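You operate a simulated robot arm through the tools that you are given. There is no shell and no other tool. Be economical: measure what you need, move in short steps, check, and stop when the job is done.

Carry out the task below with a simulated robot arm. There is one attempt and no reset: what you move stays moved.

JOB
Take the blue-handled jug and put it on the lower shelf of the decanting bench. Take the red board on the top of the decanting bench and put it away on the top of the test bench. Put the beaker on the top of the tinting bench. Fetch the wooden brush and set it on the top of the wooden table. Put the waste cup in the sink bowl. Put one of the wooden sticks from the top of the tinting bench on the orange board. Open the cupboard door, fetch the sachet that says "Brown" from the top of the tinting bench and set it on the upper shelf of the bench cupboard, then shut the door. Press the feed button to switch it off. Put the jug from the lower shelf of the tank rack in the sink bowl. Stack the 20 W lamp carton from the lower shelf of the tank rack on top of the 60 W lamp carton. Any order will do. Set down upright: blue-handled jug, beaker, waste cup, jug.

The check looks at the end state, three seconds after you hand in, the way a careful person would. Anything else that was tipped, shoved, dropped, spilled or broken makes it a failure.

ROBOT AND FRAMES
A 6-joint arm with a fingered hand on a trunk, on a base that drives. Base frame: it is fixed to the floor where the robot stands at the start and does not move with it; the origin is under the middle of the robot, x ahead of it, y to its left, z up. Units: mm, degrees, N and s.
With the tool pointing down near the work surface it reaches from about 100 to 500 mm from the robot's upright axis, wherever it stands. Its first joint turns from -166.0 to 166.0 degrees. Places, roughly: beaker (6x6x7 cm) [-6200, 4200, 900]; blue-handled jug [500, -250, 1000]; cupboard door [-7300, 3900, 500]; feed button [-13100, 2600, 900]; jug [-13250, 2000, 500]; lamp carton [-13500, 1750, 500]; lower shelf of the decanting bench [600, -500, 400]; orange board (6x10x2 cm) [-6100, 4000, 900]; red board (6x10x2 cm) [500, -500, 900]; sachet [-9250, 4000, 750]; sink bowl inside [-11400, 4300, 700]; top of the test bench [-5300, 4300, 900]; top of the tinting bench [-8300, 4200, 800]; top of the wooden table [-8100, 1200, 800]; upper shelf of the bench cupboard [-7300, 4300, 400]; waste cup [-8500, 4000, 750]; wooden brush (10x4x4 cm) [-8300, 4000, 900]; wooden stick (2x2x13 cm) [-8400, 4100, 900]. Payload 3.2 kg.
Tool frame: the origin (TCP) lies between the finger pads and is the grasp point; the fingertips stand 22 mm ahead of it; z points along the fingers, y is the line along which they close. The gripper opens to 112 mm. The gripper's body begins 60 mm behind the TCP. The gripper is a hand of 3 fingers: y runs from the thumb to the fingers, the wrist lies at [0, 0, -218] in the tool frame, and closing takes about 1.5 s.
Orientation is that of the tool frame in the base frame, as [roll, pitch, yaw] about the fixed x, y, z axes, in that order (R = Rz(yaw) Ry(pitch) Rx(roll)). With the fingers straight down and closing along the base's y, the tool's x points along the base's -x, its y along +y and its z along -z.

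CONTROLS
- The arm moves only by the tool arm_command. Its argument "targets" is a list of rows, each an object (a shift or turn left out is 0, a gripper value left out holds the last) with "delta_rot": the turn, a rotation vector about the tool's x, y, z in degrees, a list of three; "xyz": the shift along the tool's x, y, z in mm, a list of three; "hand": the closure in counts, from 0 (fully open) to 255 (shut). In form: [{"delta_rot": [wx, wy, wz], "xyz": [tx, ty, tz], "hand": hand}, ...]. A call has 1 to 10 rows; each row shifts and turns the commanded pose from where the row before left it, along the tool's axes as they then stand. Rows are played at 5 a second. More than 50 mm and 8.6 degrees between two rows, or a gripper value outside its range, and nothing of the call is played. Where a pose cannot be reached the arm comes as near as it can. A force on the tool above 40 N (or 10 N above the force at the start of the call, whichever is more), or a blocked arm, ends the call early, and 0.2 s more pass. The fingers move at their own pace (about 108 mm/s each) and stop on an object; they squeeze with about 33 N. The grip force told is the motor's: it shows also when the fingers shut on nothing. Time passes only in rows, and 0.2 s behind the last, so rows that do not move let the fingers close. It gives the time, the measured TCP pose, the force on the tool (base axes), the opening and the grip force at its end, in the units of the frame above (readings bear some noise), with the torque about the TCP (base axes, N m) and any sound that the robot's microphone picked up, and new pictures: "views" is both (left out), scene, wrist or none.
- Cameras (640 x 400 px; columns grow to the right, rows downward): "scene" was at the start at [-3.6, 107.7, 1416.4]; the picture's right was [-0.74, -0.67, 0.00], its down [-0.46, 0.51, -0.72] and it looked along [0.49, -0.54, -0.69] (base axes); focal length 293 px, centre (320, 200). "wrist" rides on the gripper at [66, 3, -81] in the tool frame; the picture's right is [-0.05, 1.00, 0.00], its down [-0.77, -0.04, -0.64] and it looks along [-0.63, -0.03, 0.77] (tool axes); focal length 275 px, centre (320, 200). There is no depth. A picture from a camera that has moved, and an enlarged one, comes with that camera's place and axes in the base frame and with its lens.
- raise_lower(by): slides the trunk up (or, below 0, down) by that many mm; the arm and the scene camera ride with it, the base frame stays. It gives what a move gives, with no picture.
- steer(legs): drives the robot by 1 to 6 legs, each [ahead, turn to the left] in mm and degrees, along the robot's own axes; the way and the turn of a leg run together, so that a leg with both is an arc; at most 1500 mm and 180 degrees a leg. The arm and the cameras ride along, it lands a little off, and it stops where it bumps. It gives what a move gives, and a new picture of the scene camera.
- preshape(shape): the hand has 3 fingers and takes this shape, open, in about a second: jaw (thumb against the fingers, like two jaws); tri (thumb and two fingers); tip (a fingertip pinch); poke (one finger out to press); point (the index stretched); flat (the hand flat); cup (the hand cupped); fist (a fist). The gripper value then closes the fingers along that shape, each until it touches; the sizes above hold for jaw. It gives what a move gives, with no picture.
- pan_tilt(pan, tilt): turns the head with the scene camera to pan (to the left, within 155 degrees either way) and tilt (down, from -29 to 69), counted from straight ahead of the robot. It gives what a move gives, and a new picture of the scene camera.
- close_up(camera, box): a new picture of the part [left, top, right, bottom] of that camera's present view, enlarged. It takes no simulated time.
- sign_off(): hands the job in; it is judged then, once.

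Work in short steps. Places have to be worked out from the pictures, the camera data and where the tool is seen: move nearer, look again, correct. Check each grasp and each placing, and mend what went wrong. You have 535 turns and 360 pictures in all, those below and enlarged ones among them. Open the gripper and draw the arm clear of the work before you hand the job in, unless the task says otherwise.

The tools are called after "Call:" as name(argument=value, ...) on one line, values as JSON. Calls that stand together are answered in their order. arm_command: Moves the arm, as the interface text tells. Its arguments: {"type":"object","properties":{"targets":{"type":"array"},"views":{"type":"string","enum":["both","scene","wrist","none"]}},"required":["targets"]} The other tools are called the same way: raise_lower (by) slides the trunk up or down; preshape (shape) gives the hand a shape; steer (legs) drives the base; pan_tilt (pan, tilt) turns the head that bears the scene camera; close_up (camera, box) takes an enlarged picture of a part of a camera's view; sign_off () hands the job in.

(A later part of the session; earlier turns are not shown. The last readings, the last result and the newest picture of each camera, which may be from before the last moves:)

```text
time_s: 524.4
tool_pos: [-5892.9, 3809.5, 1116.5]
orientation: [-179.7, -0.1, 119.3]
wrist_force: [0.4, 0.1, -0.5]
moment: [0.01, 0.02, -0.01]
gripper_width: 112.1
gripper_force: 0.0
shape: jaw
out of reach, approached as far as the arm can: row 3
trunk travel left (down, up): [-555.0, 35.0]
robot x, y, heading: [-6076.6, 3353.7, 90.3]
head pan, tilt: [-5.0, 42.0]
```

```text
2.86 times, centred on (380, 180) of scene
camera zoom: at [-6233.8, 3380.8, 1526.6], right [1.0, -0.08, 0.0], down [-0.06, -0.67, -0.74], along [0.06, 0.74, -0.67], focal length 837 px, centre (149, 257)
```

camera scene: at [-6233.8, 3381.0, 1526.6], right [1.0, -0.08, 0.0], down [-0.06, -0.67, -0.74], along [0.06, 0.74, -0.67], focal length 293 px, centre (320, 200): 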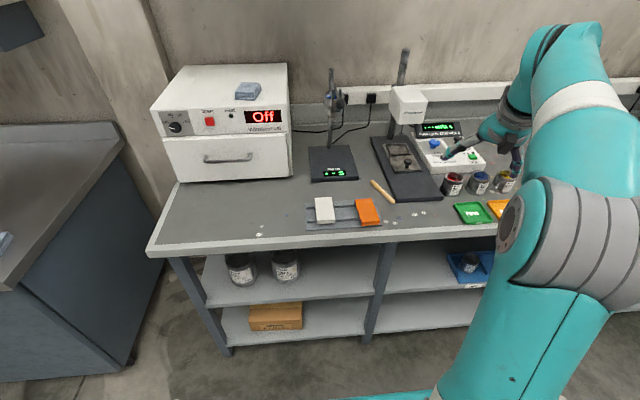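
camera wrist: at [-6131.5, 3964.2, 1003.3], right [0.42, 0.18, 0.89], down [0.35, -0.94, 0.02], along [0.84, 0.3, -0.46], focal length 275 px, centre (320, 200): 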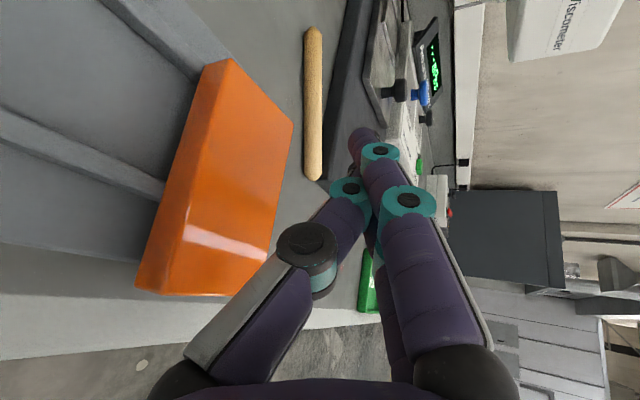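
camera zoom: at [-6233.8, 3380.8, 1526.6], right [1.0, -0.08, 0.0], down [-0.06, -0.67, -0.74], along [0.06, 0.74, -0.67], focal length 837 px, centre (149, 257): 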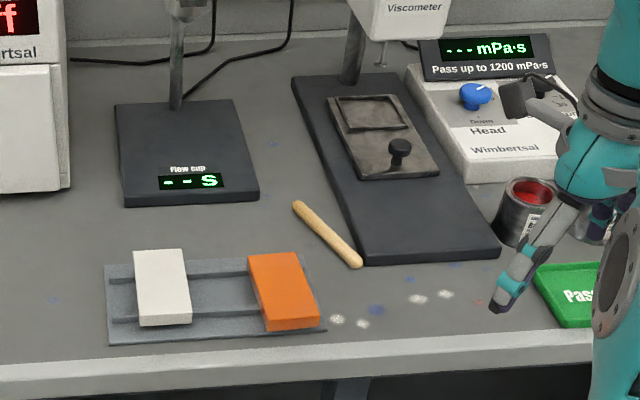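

The stick lies at centre (-5958, 4129), axis 112°; the board centre is (-6040, 4010). I align the hand with the stick and drive up.

Call:
arm_command(targets=[{"xyz": [16, -28, 0], "delta_rot": [0, 0, 3.7]}, {"xyz": [16, -28, 0], "delta_rot": [0, 0, 3.7]}], views="none")

Call:
steer(legs=[[300, 0]])

Call:
arm_command(targets=[{"xyz": [0, 0, 45]}, {"xyz": [0, 0, 45]}], views="wrist")

```text
time_s: 525.0
tool_pos: [-5957.7, 3812.7, 1116.8]
orientation: [-179.7, 0.0, 111.9]
wrist_force: [-0.1, -0.5, 0.0]
moment: [0.0, 0.0, -0.01]
gripper_width: 112.1
gripper_force: 0.0
shape: jaw
trunk travel left (down, up): [-555.0, 35.0]
robot x, y, heading: [-6075.9, 3356.0, 90.2]
head pan, tilt: [-5.0, 42.0]
```

```text
time_s: 527.0
tool_pos: [-5959.5, 4111.1, 1118.1]
orientation: [-179.7, 0.0, 112.1]
wrist_force: [0.6, -0.3, -0.1]
moment: [0.0, 0.02, -0.01]
gripper_width: 111.9
gripper_force: 0.0
shape: jaw
trunk travel left (down, up): [-555.0, 35.0]
robot x, y, heading: [-6078.3, 3653.2, 90.2]
head pan, tilt: [-5.0, 42.0]
camera scene: at [-6235.1, 3681.1, 1526.6], right [1.0, -0.08, 0.0], down [-0.05, -0.67, -0.74], along [0.06, 0.74, -0.67], focal length 293 px, centre (320, 200)
```

scene: 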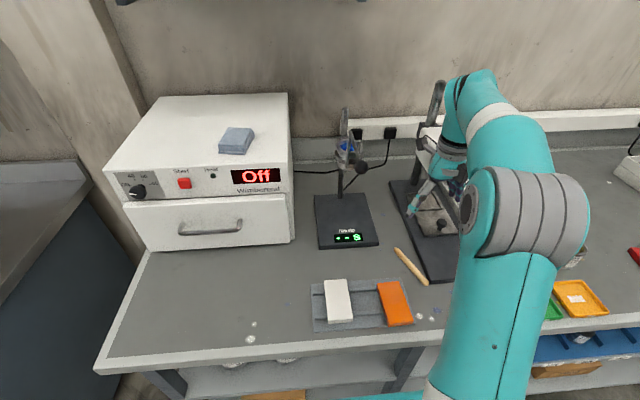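

```text
time_s: 527.6
tool_pos: [-5958.7, 4113.6, 1027.2]
orientation: [-179.7, 0.1, 112.0]
wrist_force: [-0.4, 0.0, 0.1]
moment: [-0.02, -0.03, -0.02]
gripper_width: 112.0
gripper_force: 0.0
shape: jaw
trunk travel left (down, up): [-555.0, 35.0]
robot x, y, heading: [-6079.2, 3659.2, 90.4]
head pan, tilt: [-5.0, 42.0]
camera wrist: at [-5981.2, 4176.9, 1107.1], right [0.94, 0.33, 0.0], down [0.26, -0.73, 0.64], along [0.21, -0.6, -0.77], focal length 275 px, centre (320, 200)
```

wrist: 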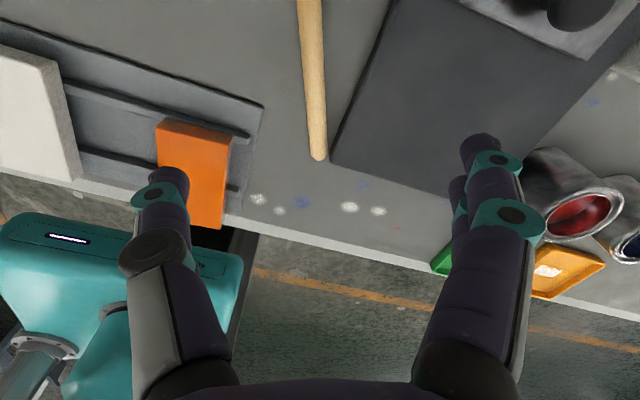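

The stick is slightly left of the hand's centre line and the dark plate is close on the right, so I narrow the fingers, shift 7 mm left, and descend.

Call:
arm_command(targets=[{"xyz": [-3, -7, 0], "hand": 155}, {}, {"xyz": [0, 0, 45]}, {"xyz": [0, 0, 40]}], views="wrist")

```text
time_s: 528.6
tool_pos: [-5964.2, 4106.8, 939.2]
orientation: [-179.7, -0.2, 112.1]
wrist_force: [-0.1, 0.1, -0.4]
moment: [0.02, -0.02, 0.0]
gripper_width: 44.6
gripper_force: 0.0
shape: jaw
trunk travel left (down, up): [-555.0, 35.0]
robot x, y, heading: [-6081.9, 3653.7, 90.3]
head pan, tilt: [-5.0, 42.0]
camera wrist: at [-5987.1, 4170.3, 1019.7], right [0.94, 0.33, 0.0], down [0.26, -0.73, 0.64], along [0.21, -0.6, -0.77], focal length 275 px, centre (320, 200)
```

wrist: 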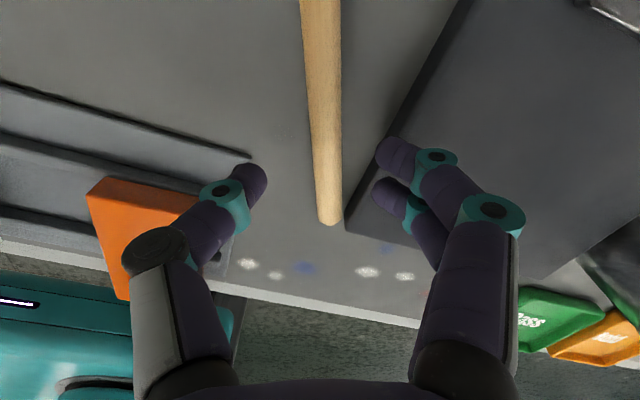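

Call:
arm_command(targets=[{"xyz": [6, 1, 0], "hand": 190}, {}, {"xyz": [0, 0, 20]}, {"xyz": [0, 0, 10]}, {"xyz": [0, 0, 5]}, {"xyz": [0, 0, 4]}], views="wrist")

```text
time_s: 530.0
tool_pos: [-5969.0, 4111.8, 907.4]
orientation: [179.8, -0.4, 112.3]
wrist_force: [-4.1, 4.1, 38.2]
moment: [0.17, -1.39, 0.13]
gripper_width: 30.2
gripper_force: 0.1
shape: jaw
trunk travel left (down, up): [-555.0, 35.0]
robot x, y, heading: [-6078.7, 3654.3, 90.2]
head pan, tilt: [-5.0, 42.0]
camera wrist: at [-5990.5, 4175.1, 988.1], right [0.94, 0.33, 0.0], down [0.26, -0.73, 0.63], along [0.21, -0.59, -0.78], focal length 275 px, centre (320, 200)
```

wrist: 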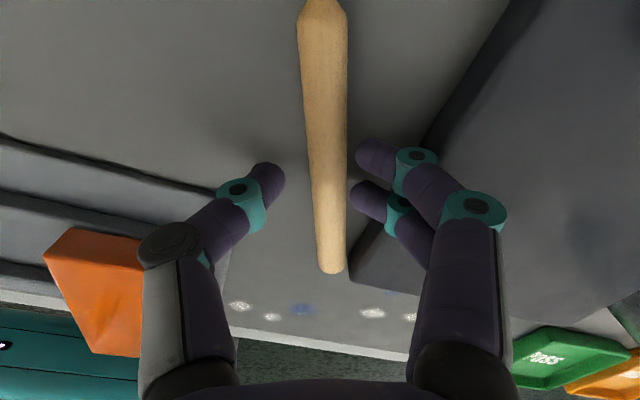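

Right finger touches the plate. I raise, shift 7 mm left, and go lower.

Call:
arm_command(targets=[{"xyz": [0, 0, -10]}, {"xyz": [0, -7, 0]}, {"xyz": [0, 0, 8]}, {"xyz": [0, 0, 5]}, {"xyz": [0, 0, 4]}, {"xyz": [0, 0, 4]}], views="none")

```text
time_s: 531.4
tool_pos: [-5973.0, 4110.0, 899.2]
orientation: [179.7, -0.8, 112.0]
wrist_force: [0.7, -6.4, 34.6]
moment: [-0.28, 0.05, 0.01]
gripper_width: 23.1
gripper_force: 33.3
shape: jaw
trunk travel left (down, up): [-555.0, 35.0]
robot x, y, heading: [-6078.2, 3651.7, 90.6]
head pan, tilt: [-5.0, 42.0]
stopped in row 6: the force on the tool passed its limit at 54 N (the readings are from after the stop); the commanded pose is now the measured one
```

Call:
arm_command(targets=[{"xyz": [0, 0, -3]}, {"hand": 255}, {}, {}, {}, {}, {}, {"xyz": [0, 0, -20]}, {"xyz": [0, 0, -20]}], views="wrist")

```text
time_s: 533.4
tool_pos: [-5973.8, 4112.4, 938.1]
orientation: [-180.0, -0.4, 112.0]
wrist_force: [0.3, 1.2, -0.4]
moment: [-0.03, 0.01, 0.04]
gripper_width: 19.3
gripper_force: 33.4
shape: jaw
trunk travel left (down, up): [-555.0, 35.0]
robot x, y, heading: [-6077.4, 3654.9, 90.0]
head pan, tilt: [-5.0, 42.0]
camera wrist: at [-5995.6, 4174.4, 1018.5], right [0.94, 0.33, 0.0], down [0.26, -0.73, 0.63], along [0.21, -0.59, -0.78], focal length 275 px, centre (320, 200)
```

wrist: 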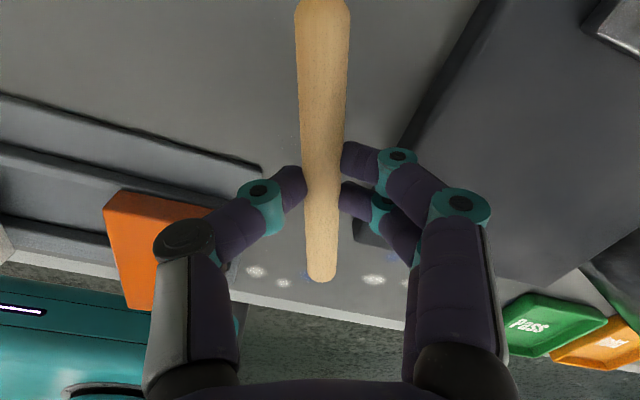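

A proper pinch now (width 19). I lift, align to the board's axis and move over its centre.

Call:
arm_command(targets=[{"xyz": [0, 0, -40]}, {"xyz": [0, 0, -20], "delta_rot": [0, 0, 7]}, {"delta_rot": [0, 0, 7]}, {"delta_rot": [0, 0, 7]}, {"xyz": [-30, -23, 0]}, {"xyz": [-30, -23, 0]}, {"xyz": [-30, -23, 0]}], views="wrist")

```text
time_s: 535.0
tool_pos: [-6040.6, 4016.4, 999.3]
orientation: [-180.0, -0.4, 90.9]
wrist_force: [-0.2, 0.0, 0.1]
moment: [0.0, 0.01, 0.02]
gripper_width: 19.5
gripper_force: 33.2
shape: jaw
trunk travel left (down, up): [-555.0, 35.0]
robot x, y, heading: [-6082.0, 3655.4, 90.1]
head pan, tilt: [-5.0, 42.0]
camera wrist: at [-6038.7, 4083.6, 1079.3], right [1.0, -0.03, 0.0], down [-0.02, -0.78, 0.63], along [-0.02, -0.63, -0.78], focal length 275 px, centre (320, 200)
```

wrist: 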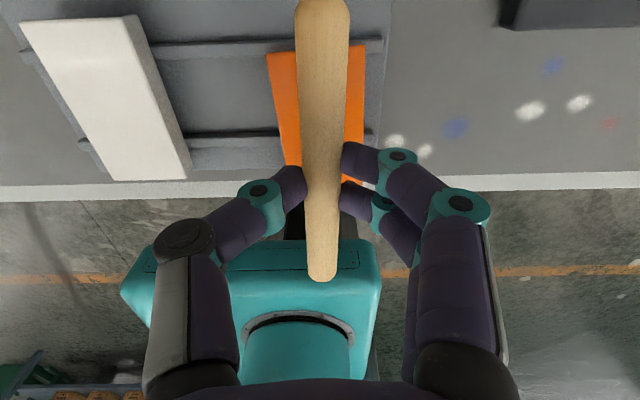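

Call:
arm_command(targets=[{"xyz": [-4, -1, 30]}, {"xyz": [0, 0, 12]}, {"xyz": [0, 0, 6]}, {"xyz": [0, 0, 4]}, {"xyz": [0, 0, 4]}, {"xyz": [0, 0, 4]}, {"xyz": [0, 0, 4]}, {"xyz": [0, 0, 4]}], views="none")

```text
time_s: 537.0
tool_pos: [-6039.8, 4015.2, 933.6]
orientation: [-179.9, -1.0, 91.1]
wrist_force: [0.7, -5.6, 29.3]
moment: [-0.24, -0.05, -0.03]
gripper_width: 20.5
gripper_force: 32.7
shape: jaw
trunk travel left (down, up): [-555.0, 35.0]
robot x, y, heading: [-6076.6, 3656.0, 90.3]
head pan, tilt: [-5.0, 42.0]
stopped in row 8: the force on the tool passed its limit at 42 N (the readings are from after the stop); the commanded pose is now the measured one
```

Contact. I open gently and look.

Call:
arm_command(targets=[{"xyz": [0, 0, -3]}, {"hand": 190}, {}, {"hand": 150}, {}, {}], views="wrist")

```text
time_s: 538.4
tool_pos: [-6039.0, 4016.0, 935.2]
orientation: [-180.0, -0.9, 91.0]
wrist_force: [-0.8, 2.2, 22.6]
moment: [-0.01, 0.0, 0.0]
gripper_width: 39.3
gripper_force: 0.2
shape: jaw
trunk travel left (down, up): [-555.0, 35.0]
robot x, y, heading: [-6079.7, 3655.3, 90.2]
head pan, tilt: [-5.0, 42.0]
camera wrist: at [-6038.3, 4082.8, 1016.7], right [1.0, -0.03, 0.0], down [-0.02, -0.78, 0.62], along [-0.02, -0.62, -0.78], focal length 275 px, centre (320, 200)
```

wrist: 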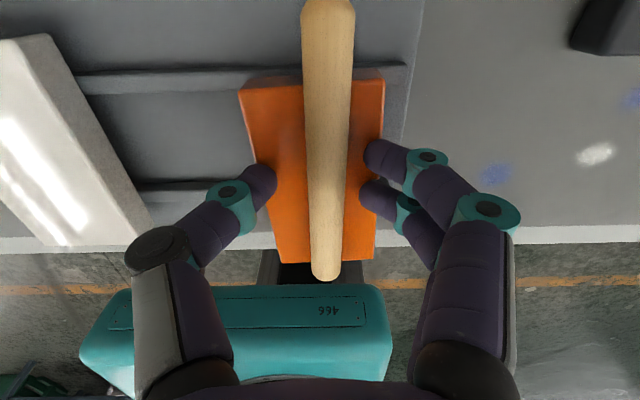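

Call:
arm_command(targets=[{"xyz": [0, 0, -6]}, {"hand": 100}, {}, {}, {"xyz": [0, 0, -40]}, {"xyz": [0, 0, -45]}, {"xyz": [0, 0, -45]}], views="both")

Call:
close_up(camera="scene", box=[260, 220, 480, 360])

```text
time_s: 540.0
tool_pos: [-6038.2, 4014.5, 1071.1]
orientation: [-179.9, -0.6, 91.1]
wrist_force: [1.7, -0.2, 0.3]
moment: [0.04, -0.05, 0.0]
gripper_width: 67.9
gripper_force: 0.1
shape: jaw
trunk travel left (down, up): [-555.0, 35.0]
robot x, y, heading: [-6076.7, 3659.4, 90.4]
head pan, tilt: [-5.0, 42.0]
camera scene: at [-6235.1, 3680.0, 1526.6], right [1.0, -0.08, 0.0], down [-0.06, -0.67, -0.74], along [0.06, 0.74, -0.67], focal length 293 px, centre (320, 200)
camera wrist: at [-6037.3, 4081.2, 1152.3], right [1.0, -0.03, 0.0], down [-0.02, -0.78, 0.63], along [-0.02, -0.63, -0.78], focal length 275 px, centre (320, 200)
```

scene: 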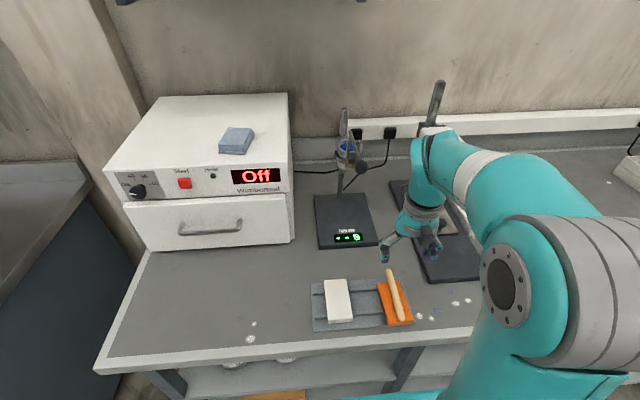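
wrist: 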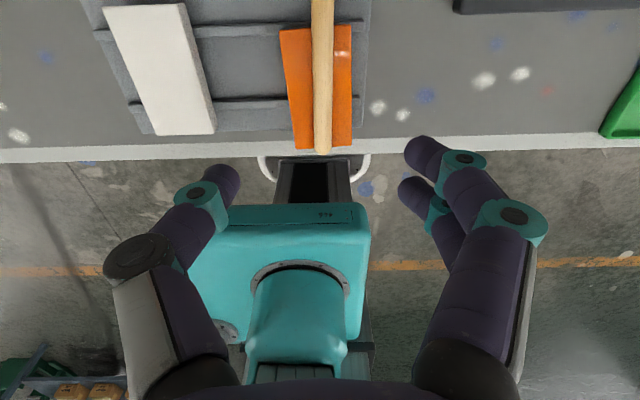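

```text
2.86 times, centred on (370, 290) of scene
camera zoom: at [-6235.1, 3680.0, 1526.6], right [1.0, -0.08, 0.0], down [-0.06, -0.67, -0.74], along [0.06, 0.74, -0.67], focal length 837 px, centre (177, -57)
```

zoom: 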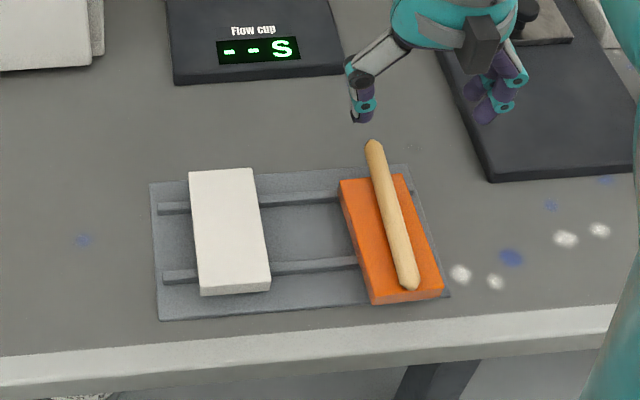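

The stick lies on the orange board. Pictures are getting scarce, so I'll be sparing. Next the cupboard door: I drive in front of it (handle at about x≈-7548, z≈570–700).

Call:
steer(legs=[[-400, 0], [0, 90], [1390, 0], [0, -90]])

```text
time_s: 556.6
tool_pos: [-7414.9, 3623.2, 1069.8]
orientation: [-179.9, -0.8, 89.1]
wrist_force: [1.4, 0.4, 0.3]
moment: [0.01, 0.0, 0.0]
gripper_width: 67.6
gripper_force: 0.0
shape: jaw
trunk travel left (down, up): [-555.0, 35.0]
robot x, y, heading: [-7466.4, 3262.7, 88.4]
head pan, tilt: [-5.0, 42.0]
camera scene: at [-7622.3, 3294.7, 1526.6], right [0.99, -0.12, 0.0], down [-0.08, -0.66, -0.74], along [0.09, 0.74, -0.67], focal length 293 px, centre (320, 200)
```

scene: 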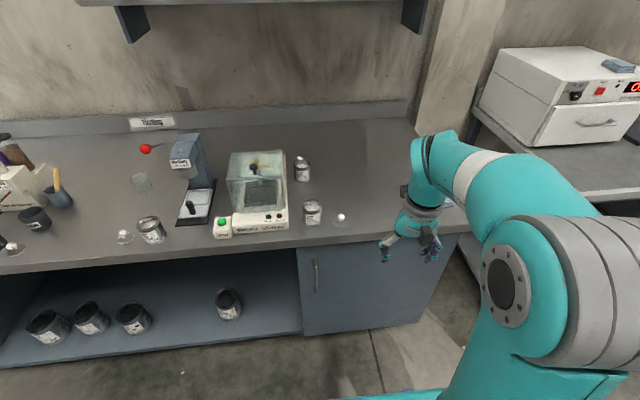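

The door spans x≈-7618…-7085 with the handle near (-7562, 3855, 645) and hinge on the right. I turn the hand horizontal, lower the trunk, and line up left of the handle.

Call:
arm_command(targets=[{"delta_rot": [0, 8.5, 0]}, {"delta_rot": [0, 8.5, 0]}, {"delta_rot": [0, 8.5, 0]}, {"delta_rot": [0, 8.5, 0]}, {"delta_rot": [0, 8.5, 0]}, {"delta_rot": [0, 8.5, 0]}, {"delta_rot": [0, 8.5, 0]}, {"delta_rot": [0, 8.5, 0]}, {"delta_rot": [0, 8.5, 0]}, {"delta_rot": [0, 8.5, 0]}], views="none")

Call:
raise_lower(by=-400)

Call:
arm_command(targets=[{"delta_rot": [0, 4.5, 0], "xyz": [-20, 40, 0]}, {"xyz": [0, 40, 0]}, {"xyz": [0, 40, 0]}], views="none")

```text
time_s: 558.9
tool_pos: [-7370.7, 3724.3, 1158.7]
orientation: [-178.2, -85.7, 87.3]
wrist_force: [-0.2, -0.1, -0.4]
moment: [-0.02, -0.02, 0.01]
gripper_width: 67.7
gripper_force: 0.0
shape: jaw
out of reach, approached as far as the arm can: row 5, 6, 7, 8, 9, 10
trunk travel left (down, up): [-555.0, 35.0]
robot x, y, heading: [-7464.7, 3263.6, 88.1]
head pan, tilt: [-5.0, 42.0]
```

```text
time_s: 562.7
tool_pos: [-7371.5, 3723.3, 758.1]
orientation: [-178.8, -85.7, 88.0]
wrist_force: [0.3, 0.5, 0.7]
moment: [-0.03, 0.0, 0.03]
gripper_width: 67.6
gripper_force: 0.1
shape: jaw
trunk travel left (down, up): [-155.0, 435.0]
robot x, y, heading: [-7466.0, 3262.6, 88.6]
head pan, tilt: [-5.0, 42.0]
```

```text
time_s: 563.5
tool_pos: [-7253.2, 3717.4, 739.9]
orientation: [-15.8, -89.8, -74.9]
wrist_force: [-0.6, 1.1, -0.3]
moment: [0.01, -0.03, 0.01]
gripper_width: 67.9
gripper_force: 0.0
shape: jaw
trunk travel left (down, up): [-155.0, 435.0]
robot x, y, heading: [-7467.5, 3267.0, 88.2]
head pan, tilt: [-5.0, 42.0]
```

Call:
raise_lower(by=-95)

Call:
steer(legs=[[-100, 0], [0, 91.8], [309, 0], [0, -90]])

Call:
arm_command(targets=[{}], views="wrist")

```text
time_s: 564.8
tool_pos: [-7253.9, 3717.2, 644.8]
orientation: [-26.9, -89.9, -64.0]
wrist_force: [0.2, 0.4, -0.9]
moment: [-0.02, 0.0, -0.03]
gripper_width: 67.6
gripper_force: 0.0
shape: jaw
trunk travel left (down, up): [-60.0, 530.0]
robot x, y, heading: [-7467.9, 3263.1, 88.2]
head pan, tilt: [-5.0, 42.0]
```

```text
time_s: 575.4
tool_pos: [-7591.2, 3621.3, 645.0]
orientation: [-26.9, -89.8, -61.2]
wrist_force: [-1.2, -0.8, 0.3]
moment: [0.03, -0.01, 0.0]
gripper_width: 67.4
gripper_force: 0.1
shape: jaw
trunk travel left (down, up): [-60.0, 530.0]
robot x, y, heading: [-7779.5, 3159.2, 91.3]
head pan, tilt: [-5.0, 42.0]
camera scene: at [-7936.0, 3180.6, 1031.6], right [1.0, -0.06, 0.0], down [-0.04, -0.67, -0.74], along [0.05, 0.74, -0.67], focal length 293 px, centre (320, 200)
```

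scene: 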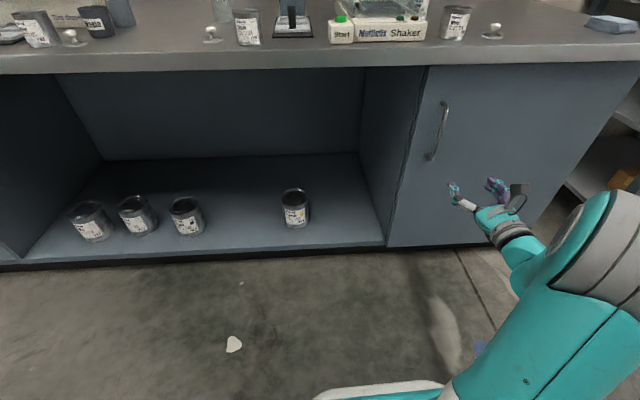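

```text
time_s: 575.8
tool_pos: [-7590.8, 3621.7, 645.6]
orientation: [-22.3, -89.8, -65.4]
wrist_force: [0.1, -1.7, -0.1]
moment: [-0.01, 0.0, -0.03]
gripper_width: 67.9
gripper_force: 0.1
shape: jaw
trunk travel left (down, up): [-60.0, 530.0]
robot x, y, heading: [-7778.4, 3158.2, 91.5]
head pan, tilt: [-5.0, 42.0]
camera wrist: at [-7584.1, 3541.7, 711.0], right [1.0, 0.04, -0.05], down [-0.01, -0.63, -0.77], along [-0.06, 0.77, -0.63], focal length 275 px, centre (320, 200)
```

wrist: 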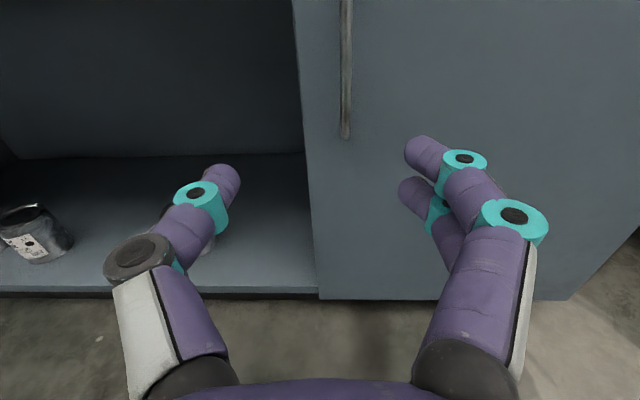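

The handle bar stands at about (-7575, 3845), z 563–730. I shift right 20 mm, drive forward 205 mm and close around it.

Call:
arm_command(targets=[{"xyz": [0, 21, 0]}], views="none")

Call:
steer(legs=[[205, 0]])

Call:
arm_command(targets=[{"xyz": [0, 0, 14]}, {}], views="wrist")

```text
time_s: 576.2
tool_pos: [-7569.3, 3621.7, 645.6]
orientation: [-30.8, -89.7, -57.2]
wrist_force: [-0.3, -0.7, -0.7]
moment: [0.01, 0.02, -0.04]
gripper_width: 67.8
gripper_force: 0.0
shape: jaw
trunk travel left (down, up): [-60.0, 530.0]
robot x, y, heading: [-7777.2, 3156.5, 91.5]
head pan, tilt: [-5.0, 42.0]
```

```text
time_s: 577.8
tool_pos: [-7575.7, 3828.0, 645.2]
orientation: [-26.5, -89.8, -61.1]
wrist_force: [-0.3, -0.6, 0.9]
moment: [-0.01, -0.03, -0.02]
gripper_width: 67.7
gripper_force: 0.0
shape: jaw
trunk travel left (down, up): [-60.0, 530.0]
robot x, y, heading: [-7783.7, 3366.0, 91.3]
head pan, tilt: [-5.0, 42.0]
camera scene: at [-7941.3, 3383.9, 1031.6], right [1.0, -0.06, 0.0], down [-0.04, -0.67, -0.74], along [0.04, 0.74, -0.67], focal length 293 px, centre (320, 200)
```

scene: 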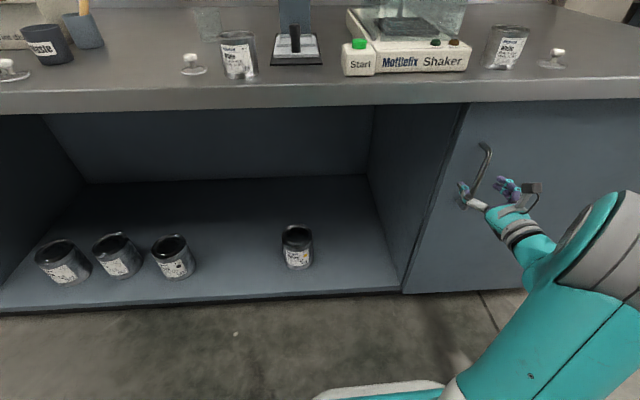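

```text
time_s: 578.4
tool_pos: [-7577.7, 3841.2, 643.6]
orientation: [-28.1, -89.8, -59.5]
wrist_force: [0.4, -0.6, -0.2]
moment: [0.01, 0.01, 0.04]
gripper_width: 67.8
gripper_force: 0.1
shape: jaw
trunk travel left (down, up): [-60.0, 530.0]
robot x, y, heading: [-7785.7, 3365.2, 91.6]
head pan, tilt: [-5.0, 42.0]
camera wrist: at [-7571.0, 3762.1, 710.3], right [1.0, 0.04, -0.05], down [-0.01, -0.63, -0.77], along [-0.06, 0.77, -0.63], focal length 275 px, centre (320, 200)
```

wrist: 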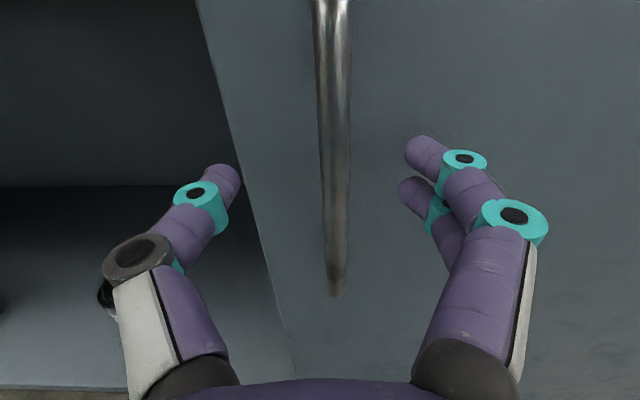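

The bar is centred between the fingers. I close around it and swing the door open with backward arcs about the hinge.

Call:
arm_command(targets=[{"hand": 255}, {}, {}, {}, {}, {}, {}, {}], views="none")

Call:
steer(legs=[[-114, -3.3], [-85, -7.1], [-42, -10.4]])

```text
time_s: 580.2
tool_pos: [-7577.6, 3841.0, 644.0]
orientation: [-27.0, -89.8, -60.6]
wrist_force: [-0.1, -4.8, -1.1]
moment: [-0.01, -0.01, -0.03]
gripper_width: 6.2
gripper_force: 32.3
shape: jaw
trunk travel left (down, up): [-60.0, 530.0]
robot x, y, heading: [-7780.2, 3362.4, 91.6]
head pan, tilt: [-5.0, 42.0]
```

```text
time_s: 582.8
tool_pos: [-7438.6, 3499.9, 644.2]
orientation: [-27.2, -89.7, -81.4]
wrist_force: [0.5, 0.1, 0.4]
moment: [0.02, 0.03, 0.0]
gripper_width: 0.0
gripper_force: 32.8
shape: jaw
trunk travel left (down, up): [-60.0, 530.0]
robot x, y, heading: [-7800.7, 3124.2, 70.7]
head pan, tilt: [-5.0, 42.0]
camera scene: at [-7941.9, 3201.6, 1031.6], right [0.91, -0.41, 0.0], down [-0.27, -0.61, -0.74], along [0.3, 0.68, -0.67], focal length 293 px, centre (320, 200)
```

scene: 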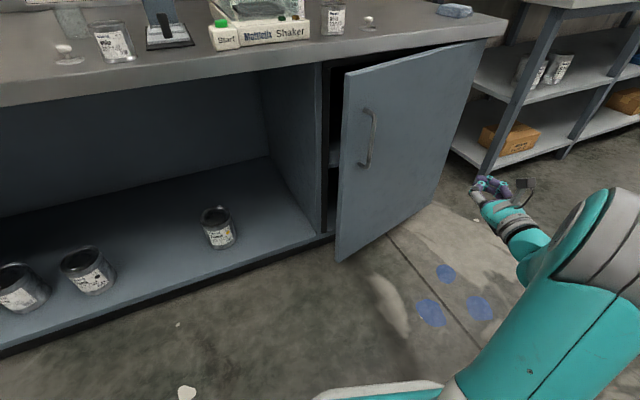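

The door is ajar by ~10° (the hinge is at about x≈-7155). The handle is now near (-7563, 3765). I regrasp it.

Call:
arm_command(targets=[{"hand": 80}, {}, {}], views="none")

Call:
steer(legs=[[0, 47], [146, 0], [0, -37.1], [55, 0]])

Call:
arm_command(targets=[{}], views="wrist")

```text
time_s: 583.6
tool_pos: [-7438.8, 3499.0, 644.5]
orientation: [-27.9, -89.8, -80.5]
wrist_force: [0.0, -0.4, 0.0]
moment: [0.0, 0.04, 0.02]
gripper_width: 76.6
gripper_force: 0.1
shape: jaw
trunk travel left (down, up): [-60.0, 530.0]
robot x, y, heading: [-7802.9, 3125.0, 70.8]
head pan, tilt: [-5.0, 42.0]
```

```text
time_s: 589.4
tool_pos: [-7572.0, 3741.3, 643.5]
orientation: [-27.6, -89.7, -70.7]
wrist_force: [-0.1, 0.8, -0.7]
moment: [0.0, -0.01, 0.0]
gripper_width: 76.8
gripper_force: 0.1
shape: jaw
trunk travel left (down, up): [-60.0, 530.0]
robot x, y, heading: [-7861.1, 3306.4, 81.1]
head pan, tilt: [-5.0, 42.0]
camera scene: at [-8014.9, 3359.1, 1031.6], right [0.97, -0.24, 0.0], down [-0.16, -0.65, -0.74], along [0.18, 0.72, -0.67], focal length 293 px, centre (320, 200)
```

scene: 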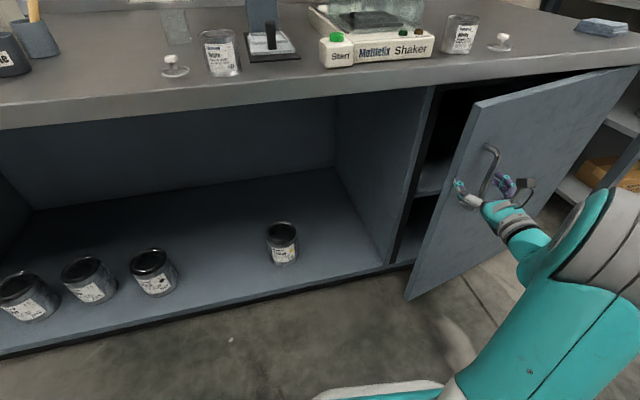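

```text
time_s: 589.8
tool_pos: [-7572.4, 3742.3, 643.5]
orientation: [-29.3, -89.8, -69.1]
wrist_force: [0.3, 0.5, 0.9]
moment: [-0.02, 0.01, 0.03]
gripper_width: 76.7
gripper_force: 0.1
shape: jaw
trunk travel left (down, up): [-60.0, 530.0]
robot x, y, heading: [-7863.9, 3311.2, 80.9]
head pan, tilt: [-5.0, 42.0]
camera wrist: at [-7580.6, 3662.0, 710.3], right [0.99, -0.14, -0.05], down [-0.13, -0.62, -0.77], along [0.08, 0.77, -0.63], focal length 275 px, centre (320, 200)
```

wrist: 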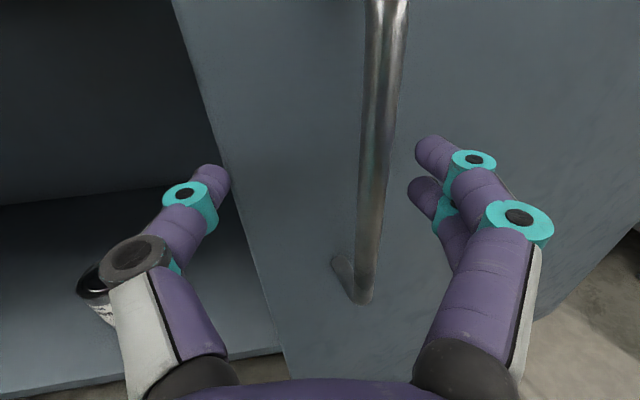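

The bar is ~18 mm right of centre. I shift, close, and pull the door along the corrected arc.

Call:
arm_command(targets=[{"xyz": [0, 18, 4]}, {"hand": 255}, {}, {}, {}, {}, {}, {}, {}], views="none")

Call:
steer(legs=[[-55, -8.1], [-9, -11.5], [49, -13.4]])

```text
time_s: 591.8
tool_pos: [-7553.1, 3744.1, 644.4]
orientation: [-39.2, -89.8, -59.1]
wrist_force: [15.3, 5.0, 2.9]
moment: [-0.01, -0.07, 0.16]
gripper_width: 0.0
gripper_force: 33.0
shape: jaw
trunk travel left (down, up): [-60.0, 530.0]
robot x, y, heading: [-7864.3, 3309.4, 81.1]
head pan, tilt: [-5.0, 42.0]
```

```text
time_s: 592.9
tool_pos: [-7503.6, 3647.4, 645.5]
orientation: [-16.3, -89.7, -90.2]
wrist_force: [18.2, 10.7, -4.6]
moment: [0.01, 0.03, 0.27]
gripper_width: 0.0
gripper_force: 33.1
shape: jaw
trunk travel left (down, up): [-60.0, 530.0]
robot x, y, heading: [-7875.6, 3261.8, 73.1]
head pan, tilt: [-5.0, 42.0]
stopped in leg 1: the force on the tool passed its limit at 46 N (the readings are from after the stop); the commanded pose is now the measured one
camera scene: at [-8016.1, 3331.1, 1031.7], right [0.93, -0.37, 0.0], down [-0.25, -0.62, -0.74], along [0.28, 0.69, -0.67], focal length 293 px, centre (320, 200)
```

scene: 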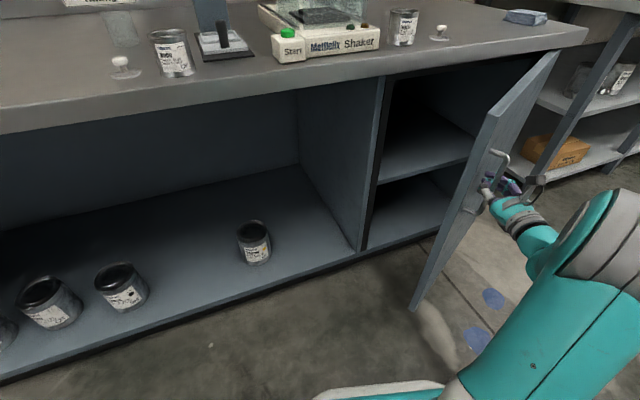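

The door is about a third open. I continue with the turning legs.

Call:
steer(legs=[[8, -9], [20, -9], [40, -9]])

```text
time_s: 595.3
tool_pos: [-7333.0, 3496.6, 645.4]
orientation: [1.2, -89.6, -134.3]
wrist_force: [-2.1, 1.2, 0.2]
moment: [-0.06, -0.04, 1.12]
gripper_width: 0.1
gripper_force: 32.2
shape: jaw
trunk travel left (down, up): [-60.0, 530.0]
robot x, y, heading: [-7835.9, 3315.4, 46.4]
head pan, tilt: [-5.0, 42.0]
camera scene: at [-7933.4, 3443.8, 1031.6], right [0.66, -0.75, 0.0], down [-0.5, -0.44, -0.74], along [0.56, 0.49, -0.67], focal length 293 px, centre (320, 200)
```

scene: 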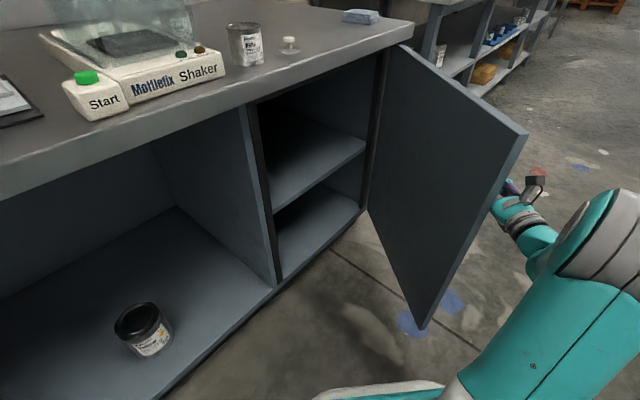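

The door stands ~60° open, enough room. I release the handle, back off, raise, and drive to the "Brown" sachet at about (-9250, 4000).

Call:
arm_command(targets=[{"hand": 60}, {}, {}, {}], views="none")

Call:
steer(legs=[[-160, 0]])

Call:
raise_lower(by=400)

Call:
steer(legs=[[0, 134], [1480, 0], [0, -90]])

```text
time_s: 596.3
tool_pos: [-7332.0, 3496.0, 646.6]
orientation: [-0.4, -89.6, -132.6]
wrist_force: [-0.1, -0.2, 0.0]
moment: [0.0, 0.03, -0.03]
gripper_width: 85.3
gripper_force: 0.1
shape: jaw
trunk travel left (down, up): [-60.0, 530.0]
robot x, y, heading: [-7836.3, 3314.8, 46.3]
head pan, tilt: [-5.0, 42.0]
```

```text
time_s: 597.7
tool_pos: [-7442.6, 3381.3, 645.4]
orientation: [-0.8, -89.6, -132.4]
wrist_force: [0.2, -0.2, 0.1]
moment: [-0.01, 0.0, 0.01]
gripper_width: 85.7
gripper_force: 0.2
shape: jaw
trunk travel left (down, up): [-60.0, 530.0]
robot x, y, heading: [-7948.7, 3201.6, 46.5]
head pan, tilt: [-5.0, 42.0]
camera scene: at [-8043.8, 3327.5, 1031.6], right [0.66, -0.75, 0.0], down [-0.5, -0.44, -0.74], along [0.56, 0.49, -0.67], focal length 293 px, centre (320, 200)
```

scene: 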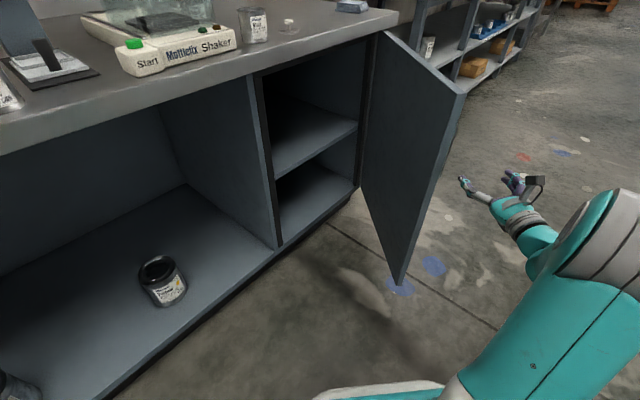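

```text
time_s: 601.5
tool_pos: [-7442.6, 3381.0, 1045.0]
orientation: [-0.3, -89.6, -132.8]
wrist_force: [-0.6, -0.2, 0.1]
moment: [0.0, 0.0, -0.01]
gripper_width: 85.3
gripper_force: 0.0
shape: jaw
trunk travel left (down, up): [-460.0, 130.0]
robot x, y, heading: [-7947.2, 3197.4, 46.4]
head pan, tilt: [-5.0, 42.0]
```

```text
time_s: 618.5
tool_pos: [-9235.9, 3628.0, 1044.7]
orientation: [-0.4, -89.5, -87.9]
wrist_force: [-0.8, -0.4, -0.1]
moment: [0.0, 0.01, 0.01]
gripper_width: 85.2
gripper_force: 0.0
shape: jaw
trunk travel left (down, up): [-460.0, 130.0]
robot x, y, heading: [-9462.4, 3145.1, 91.3]
head pan, tilt: [-5.0, 42.0]
camera scene: at [-9620.6, 3166.2, 1431.6], right [1.0, -0.06, 0.0], down [-0.04, -0.67, -0.74], along [0.05, 0.74, -0.67], focal length 293 px, centre (320, 200)
```

scene: 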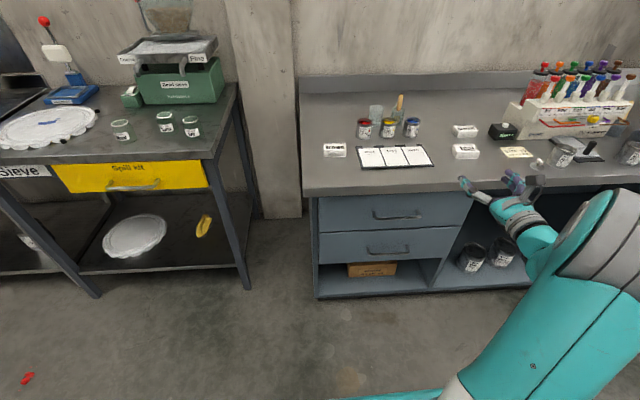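

Call:
close_up(camera="scene", box=[290, 100, 490, 220])

```text
3.20 times, centred on (390, 160) of scene
camera zoom: at [-9620.6, 3166.2, 1431.6], right [1.0, -0.06, 0.0], down [-0.04, -0.67, -0.74], along [0.05, 0.74, -0.67], focal length 938 px, centre (96, 328)
```

zoom: 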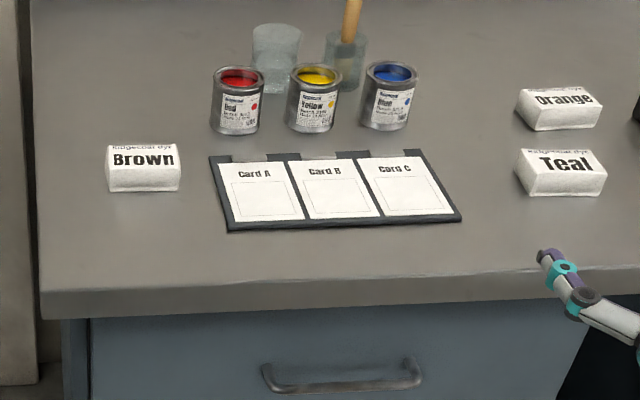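

"Brown" is at about (-9505, 4082), 82 mm wide in x. I tilt the hand 45° down, open it fully, and drive in line.

Call:
arm_command(targets=[{"delta_rot": [0, -8.5, 0], "hand": 0}, {"delta_rot": [0, -8.5, 0]}, {"delta_rot": [0, -8.5, 0]}, {"delta_rot": [0, -8.5, 0]}, {"delta_rot": [0, -8.5, 0]}, {"delta_rot": [0, -2.5, 0]}], views="none")

Call:
steer(legs=[[0, 89], [272, 0], [0, -90], [390, 0]])

Call:
arm_command(targets=[{}], views="wrist")

```text
time_s: 619.9
tool_pos: [-9235.9, 3628.8, 1046.5]
orientation: [179.9, -45.4, 91.8]
wrist_force: [-0.8, 0.4, 1.0]
moment: [0.02, 0.02, -0.02]
gripper_width: 111.8
gripper_force: 0.1
shape: jaw
trunk travel left (down, up): [-460.0, 130.0]
robot x, y, heading: [-9462.1, 3141.7, 91.6]
head pan, tilt: [-5.0, 42.0]
```

```text
time_s: 631.6
tool_pos: [-9485.7, 4014.4, 1045.6]
orientation: [180.0, -45.3, 89.6]
wrist_force: [0.5, -0.2, 0.4]
moment: [-0.01, -0.02, -0.01]
gripper_width: 112.2
gripper_force: 0.1
shape: jaw
trunk travel left (down, up): [-460.0, 130.0]
robot x, y, heading: [-9732.9, 3537.9, 89.1]
head pan, tilt: [-5.0, 42.0]
camera scene: at [-9889.6, 3568.4, 1431.6], right [0.99, -0.1, 0.0], down [-0.07, -0.67, -0.74], along [0.08, 0.74, -0.67], focal length 293 px, centre (320, 200)
```

scene: 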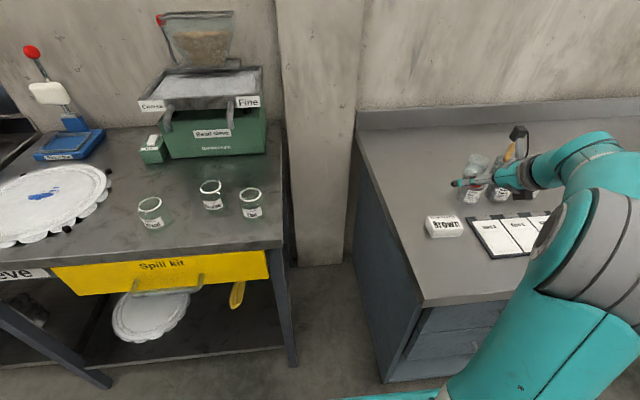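

```text
time_s: 632.0
tool_pos: [-9485.1, 4014.7, 1046.0]
orientation: [179.9, -45.4, 89.5]
wrist_force: [0.7, 0.0, -0.1]
moment: [0.02, 0.0, 0.01]
gripper_width: 112.1
gripper_force: 0.1
shape: jaw
trunk travel left (down, up): [-460.0, 130.0]
robot x, y, heading: [-9730.2, 3538.7, 88.9]
head pan, tilt: [-5.0, 42.0]
camera wrist: at [-9482.8, 4004.0, 1149.5], right [1.0, -0.04, -0.03], down [-0.05, -0.99, -0.1], along [-0.03, 0.1, -0.99], focal length 275 px, centre (320, 200)
```

wrist: 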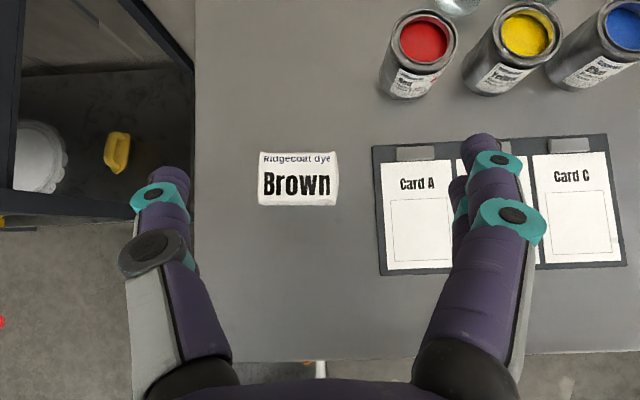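

Brown's centre is (-9514, 4058). I descend along to it and grip.

Call:
arm_command(targets=[{"xyz": [-26, -7.3, 37.8]}, {"xyz": [-26, -7.3, 37.8]}, {"xyz": [-26, -7.3, 37.8]}, {"xyz": [-20, -7.3, 29]}, {}, {"hand": 255}, {}, {}, {}, {}], views="wrist")

```text
time_s: 634.2
tool_pos: [-9514.8, 4048.7, 875.9]
orientation: [180.0, -45.4, 89.4]
wrist_force: [0.2, -1.1, 0.2]
moment: [-0.02, 0.02, 0.01]
gripper_width: 81.3
gripper_force: 33.0
shape: jaw
trunk travel left (down, up): [-460.0, 130.0]
robot x, y, heading: [-9734.2, 3541.0, 88.8]
head pan, tilt: [-5.0, 42.0]
camera wrist: at [-9512.4, 4037.4, 980.2], right [1.0, -0.04, -0.03], down [-0.05, -0.99, -0.1], along [-0.03, 0.1, -0.99], focal length 275 px, centre (320, 200)
```

wrist: 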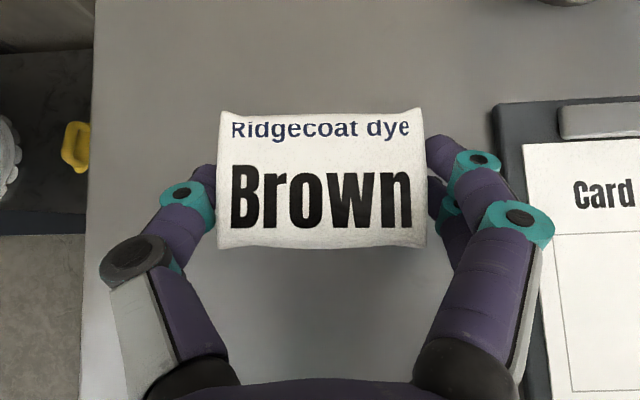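

Brown is gripped. I lift it and drive to the open cupboard.

Call:
arm_command(targets=[{"xyz": [28, 0, -28]}, {"xyz": [28, 0, -28]}, {"xyz": [28, 0, -28]}], views="none")

Call:
steer(legs=[[-330, 0], [0, -88.8], [1500, 0], [520, 0], [0, 90]])

```text
time_s: 635.0
tool_pos: [-9512.9, 4047.7, 994.9]
orientation: [179.9, -45.4, 89.4]
wrist_force: [0.0, 1.4, -0.6]
moment: [0.0, 0.02, 0.0]
gripper_width: 81.3
gripper_force: 32.6
shape: jaw
trunk travel left (down, up): [-460.0, 130.0]
robot x, y, heading: [-9731.9, 3539.8, 89.1]
head pan, tilt: [-5.0, 42.0]
```

```text
time_s: 654.5
tool_pos: [-7507.4, 3720.8, 993.9]
orientation: [-179.9, -45.4, 91.3]
wrist_force: [-1.7, -0.7, -1.1]
moment: [0.01, -0.04, 0.0]
gripper_width: 81.1
gripper_force: 33.0
shape: jaw
trunk travel left (down, up): [-460.0, 130.0]
robot x, y, heading: [-7709.1, 3205.1, 90.9]
head pan, tilt: [-5.0, 42.0]
camera scene: at [-7869.4, 3230.2, 1431.6], right [1.0, -0.07, 0.0], down [-0.05, -0.67, -0.74], along [0.06, 0.74, -0.67], focal length 293 px, centre (320, 200)
```

scene: 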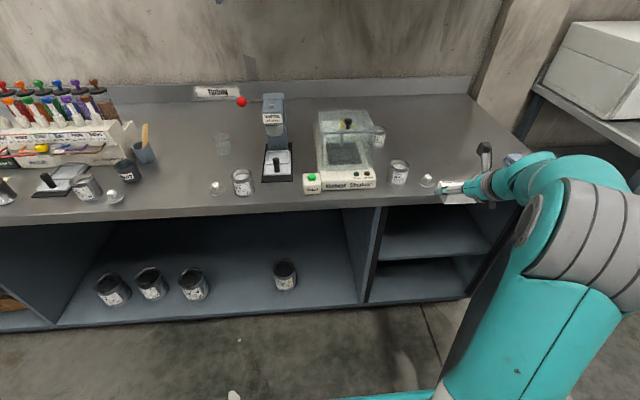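

Lined up at x≈-7507. I lower to just above shelf height and drive in.

Call:
raise_lower(by=-400)

Call:
raise_lower(by=-32)

Call:
steer(legs=[[160, 0]])

Call:
arm_command(targets=[{}], views="wrist")

```text
time_s: 658.4
tool_pos: [-7507.9, 3720.5, 595.4]
orientation: [179.9, -45.4, 91.2]
wrist_force: [0.3, 0.3, -1.0]
moment: [0.01, -0.01, -0.05]
gripper_width: 81.1
gripper_force: 32.5
shape: jaw
trunk travel left (down, up): [-60.0, 530.0]
robot x, y, heading: [-7709.3, 3209.4, 90.8]
head pan, tilt: [-5.0, 42.0]
```

```text
time_s: 659.1
tool_pos: [-7508.7, 3719.4, 562.5]
orientation: [180.0, -45.4, 91.1]
wrist_force: [-0.2, -0.6, -1.1]
moment: [0.05, -0.01, -0.02]
gripper_width: 81.0
gripper_force: 33.1
shape: jaw
trunk travel left (down, up): [-28.0, 562.0]
robot x, y, heading: [-7714.0, 3205.0, 90.7]
head pan, tilt: [-5.0, 42.0]
```

```text
time_s: 660.5
tool_pos: [-7511.3, 3879.1, 562.4]
orientation: [180.0, -45.5, 91.2]
wrist_force: [0.4, 0.2, -1.5]
moment: [-0.01, 0.01, 0.06]
gripper_width: 81.0
gripper_force: 33.2
shape: jaw
trunk travel left (down, up): [-28.0, 562.0]
robot x, y, heading: [-7712.5, 3367.8, 91.1]
head pan, tilt: [-5.0, 42.0]
camera scene: at [-7871.5, 3389.2, 999.6], right [1.0, -0.07, 0.0], down [-0.05, -0.67, -0.74], along [0.05, 0.74, -0.67], focal length 293 px, centre (320, 200)
```

scene: 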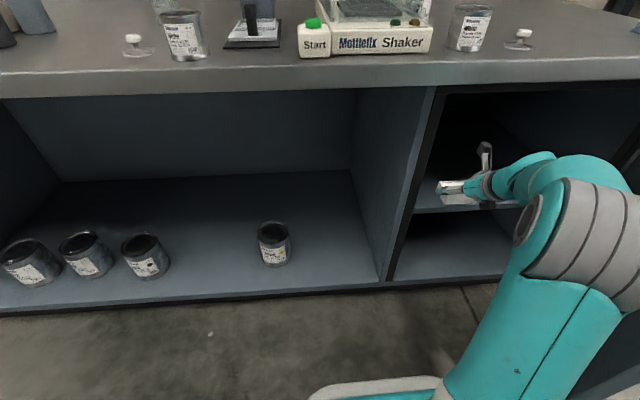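

```text
time_s: 660.9
tool_pos: [-7510.6, 3878.9, 561.9]
orientation: [180.0, -45.4, 91.2]
wrist_force: [-0.7, 0.2, -1.2]
moment: [-0.02, -0.03, -0.02]
gripper_width: 81.2
gripper_force: 33.2
shape: jaw
trunk travel left (down, up): [-28.0, 562.0]
robot x, y, heading: [-7711.0, 3363.4, 91.0]
head pan, tilt: [-5.0, 42.0]
camera wrist: at [-7506.9, 3869.1, 666.3], right [1.0, -0.01, -0.03], down [-0.01, -0.99, -0.1], along [-0.03, 0.1, -0.99], focal length 275 px, centre (320, 200)
```

wrist: 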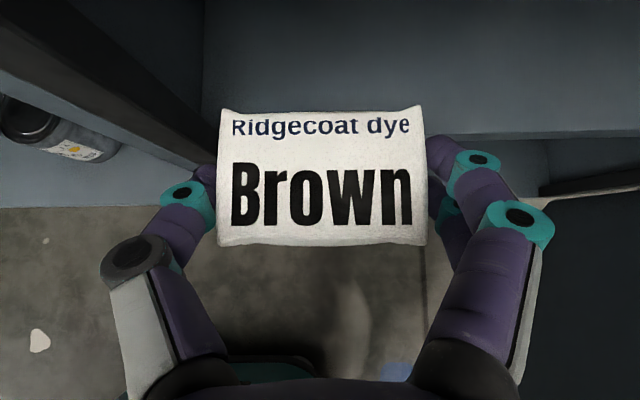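

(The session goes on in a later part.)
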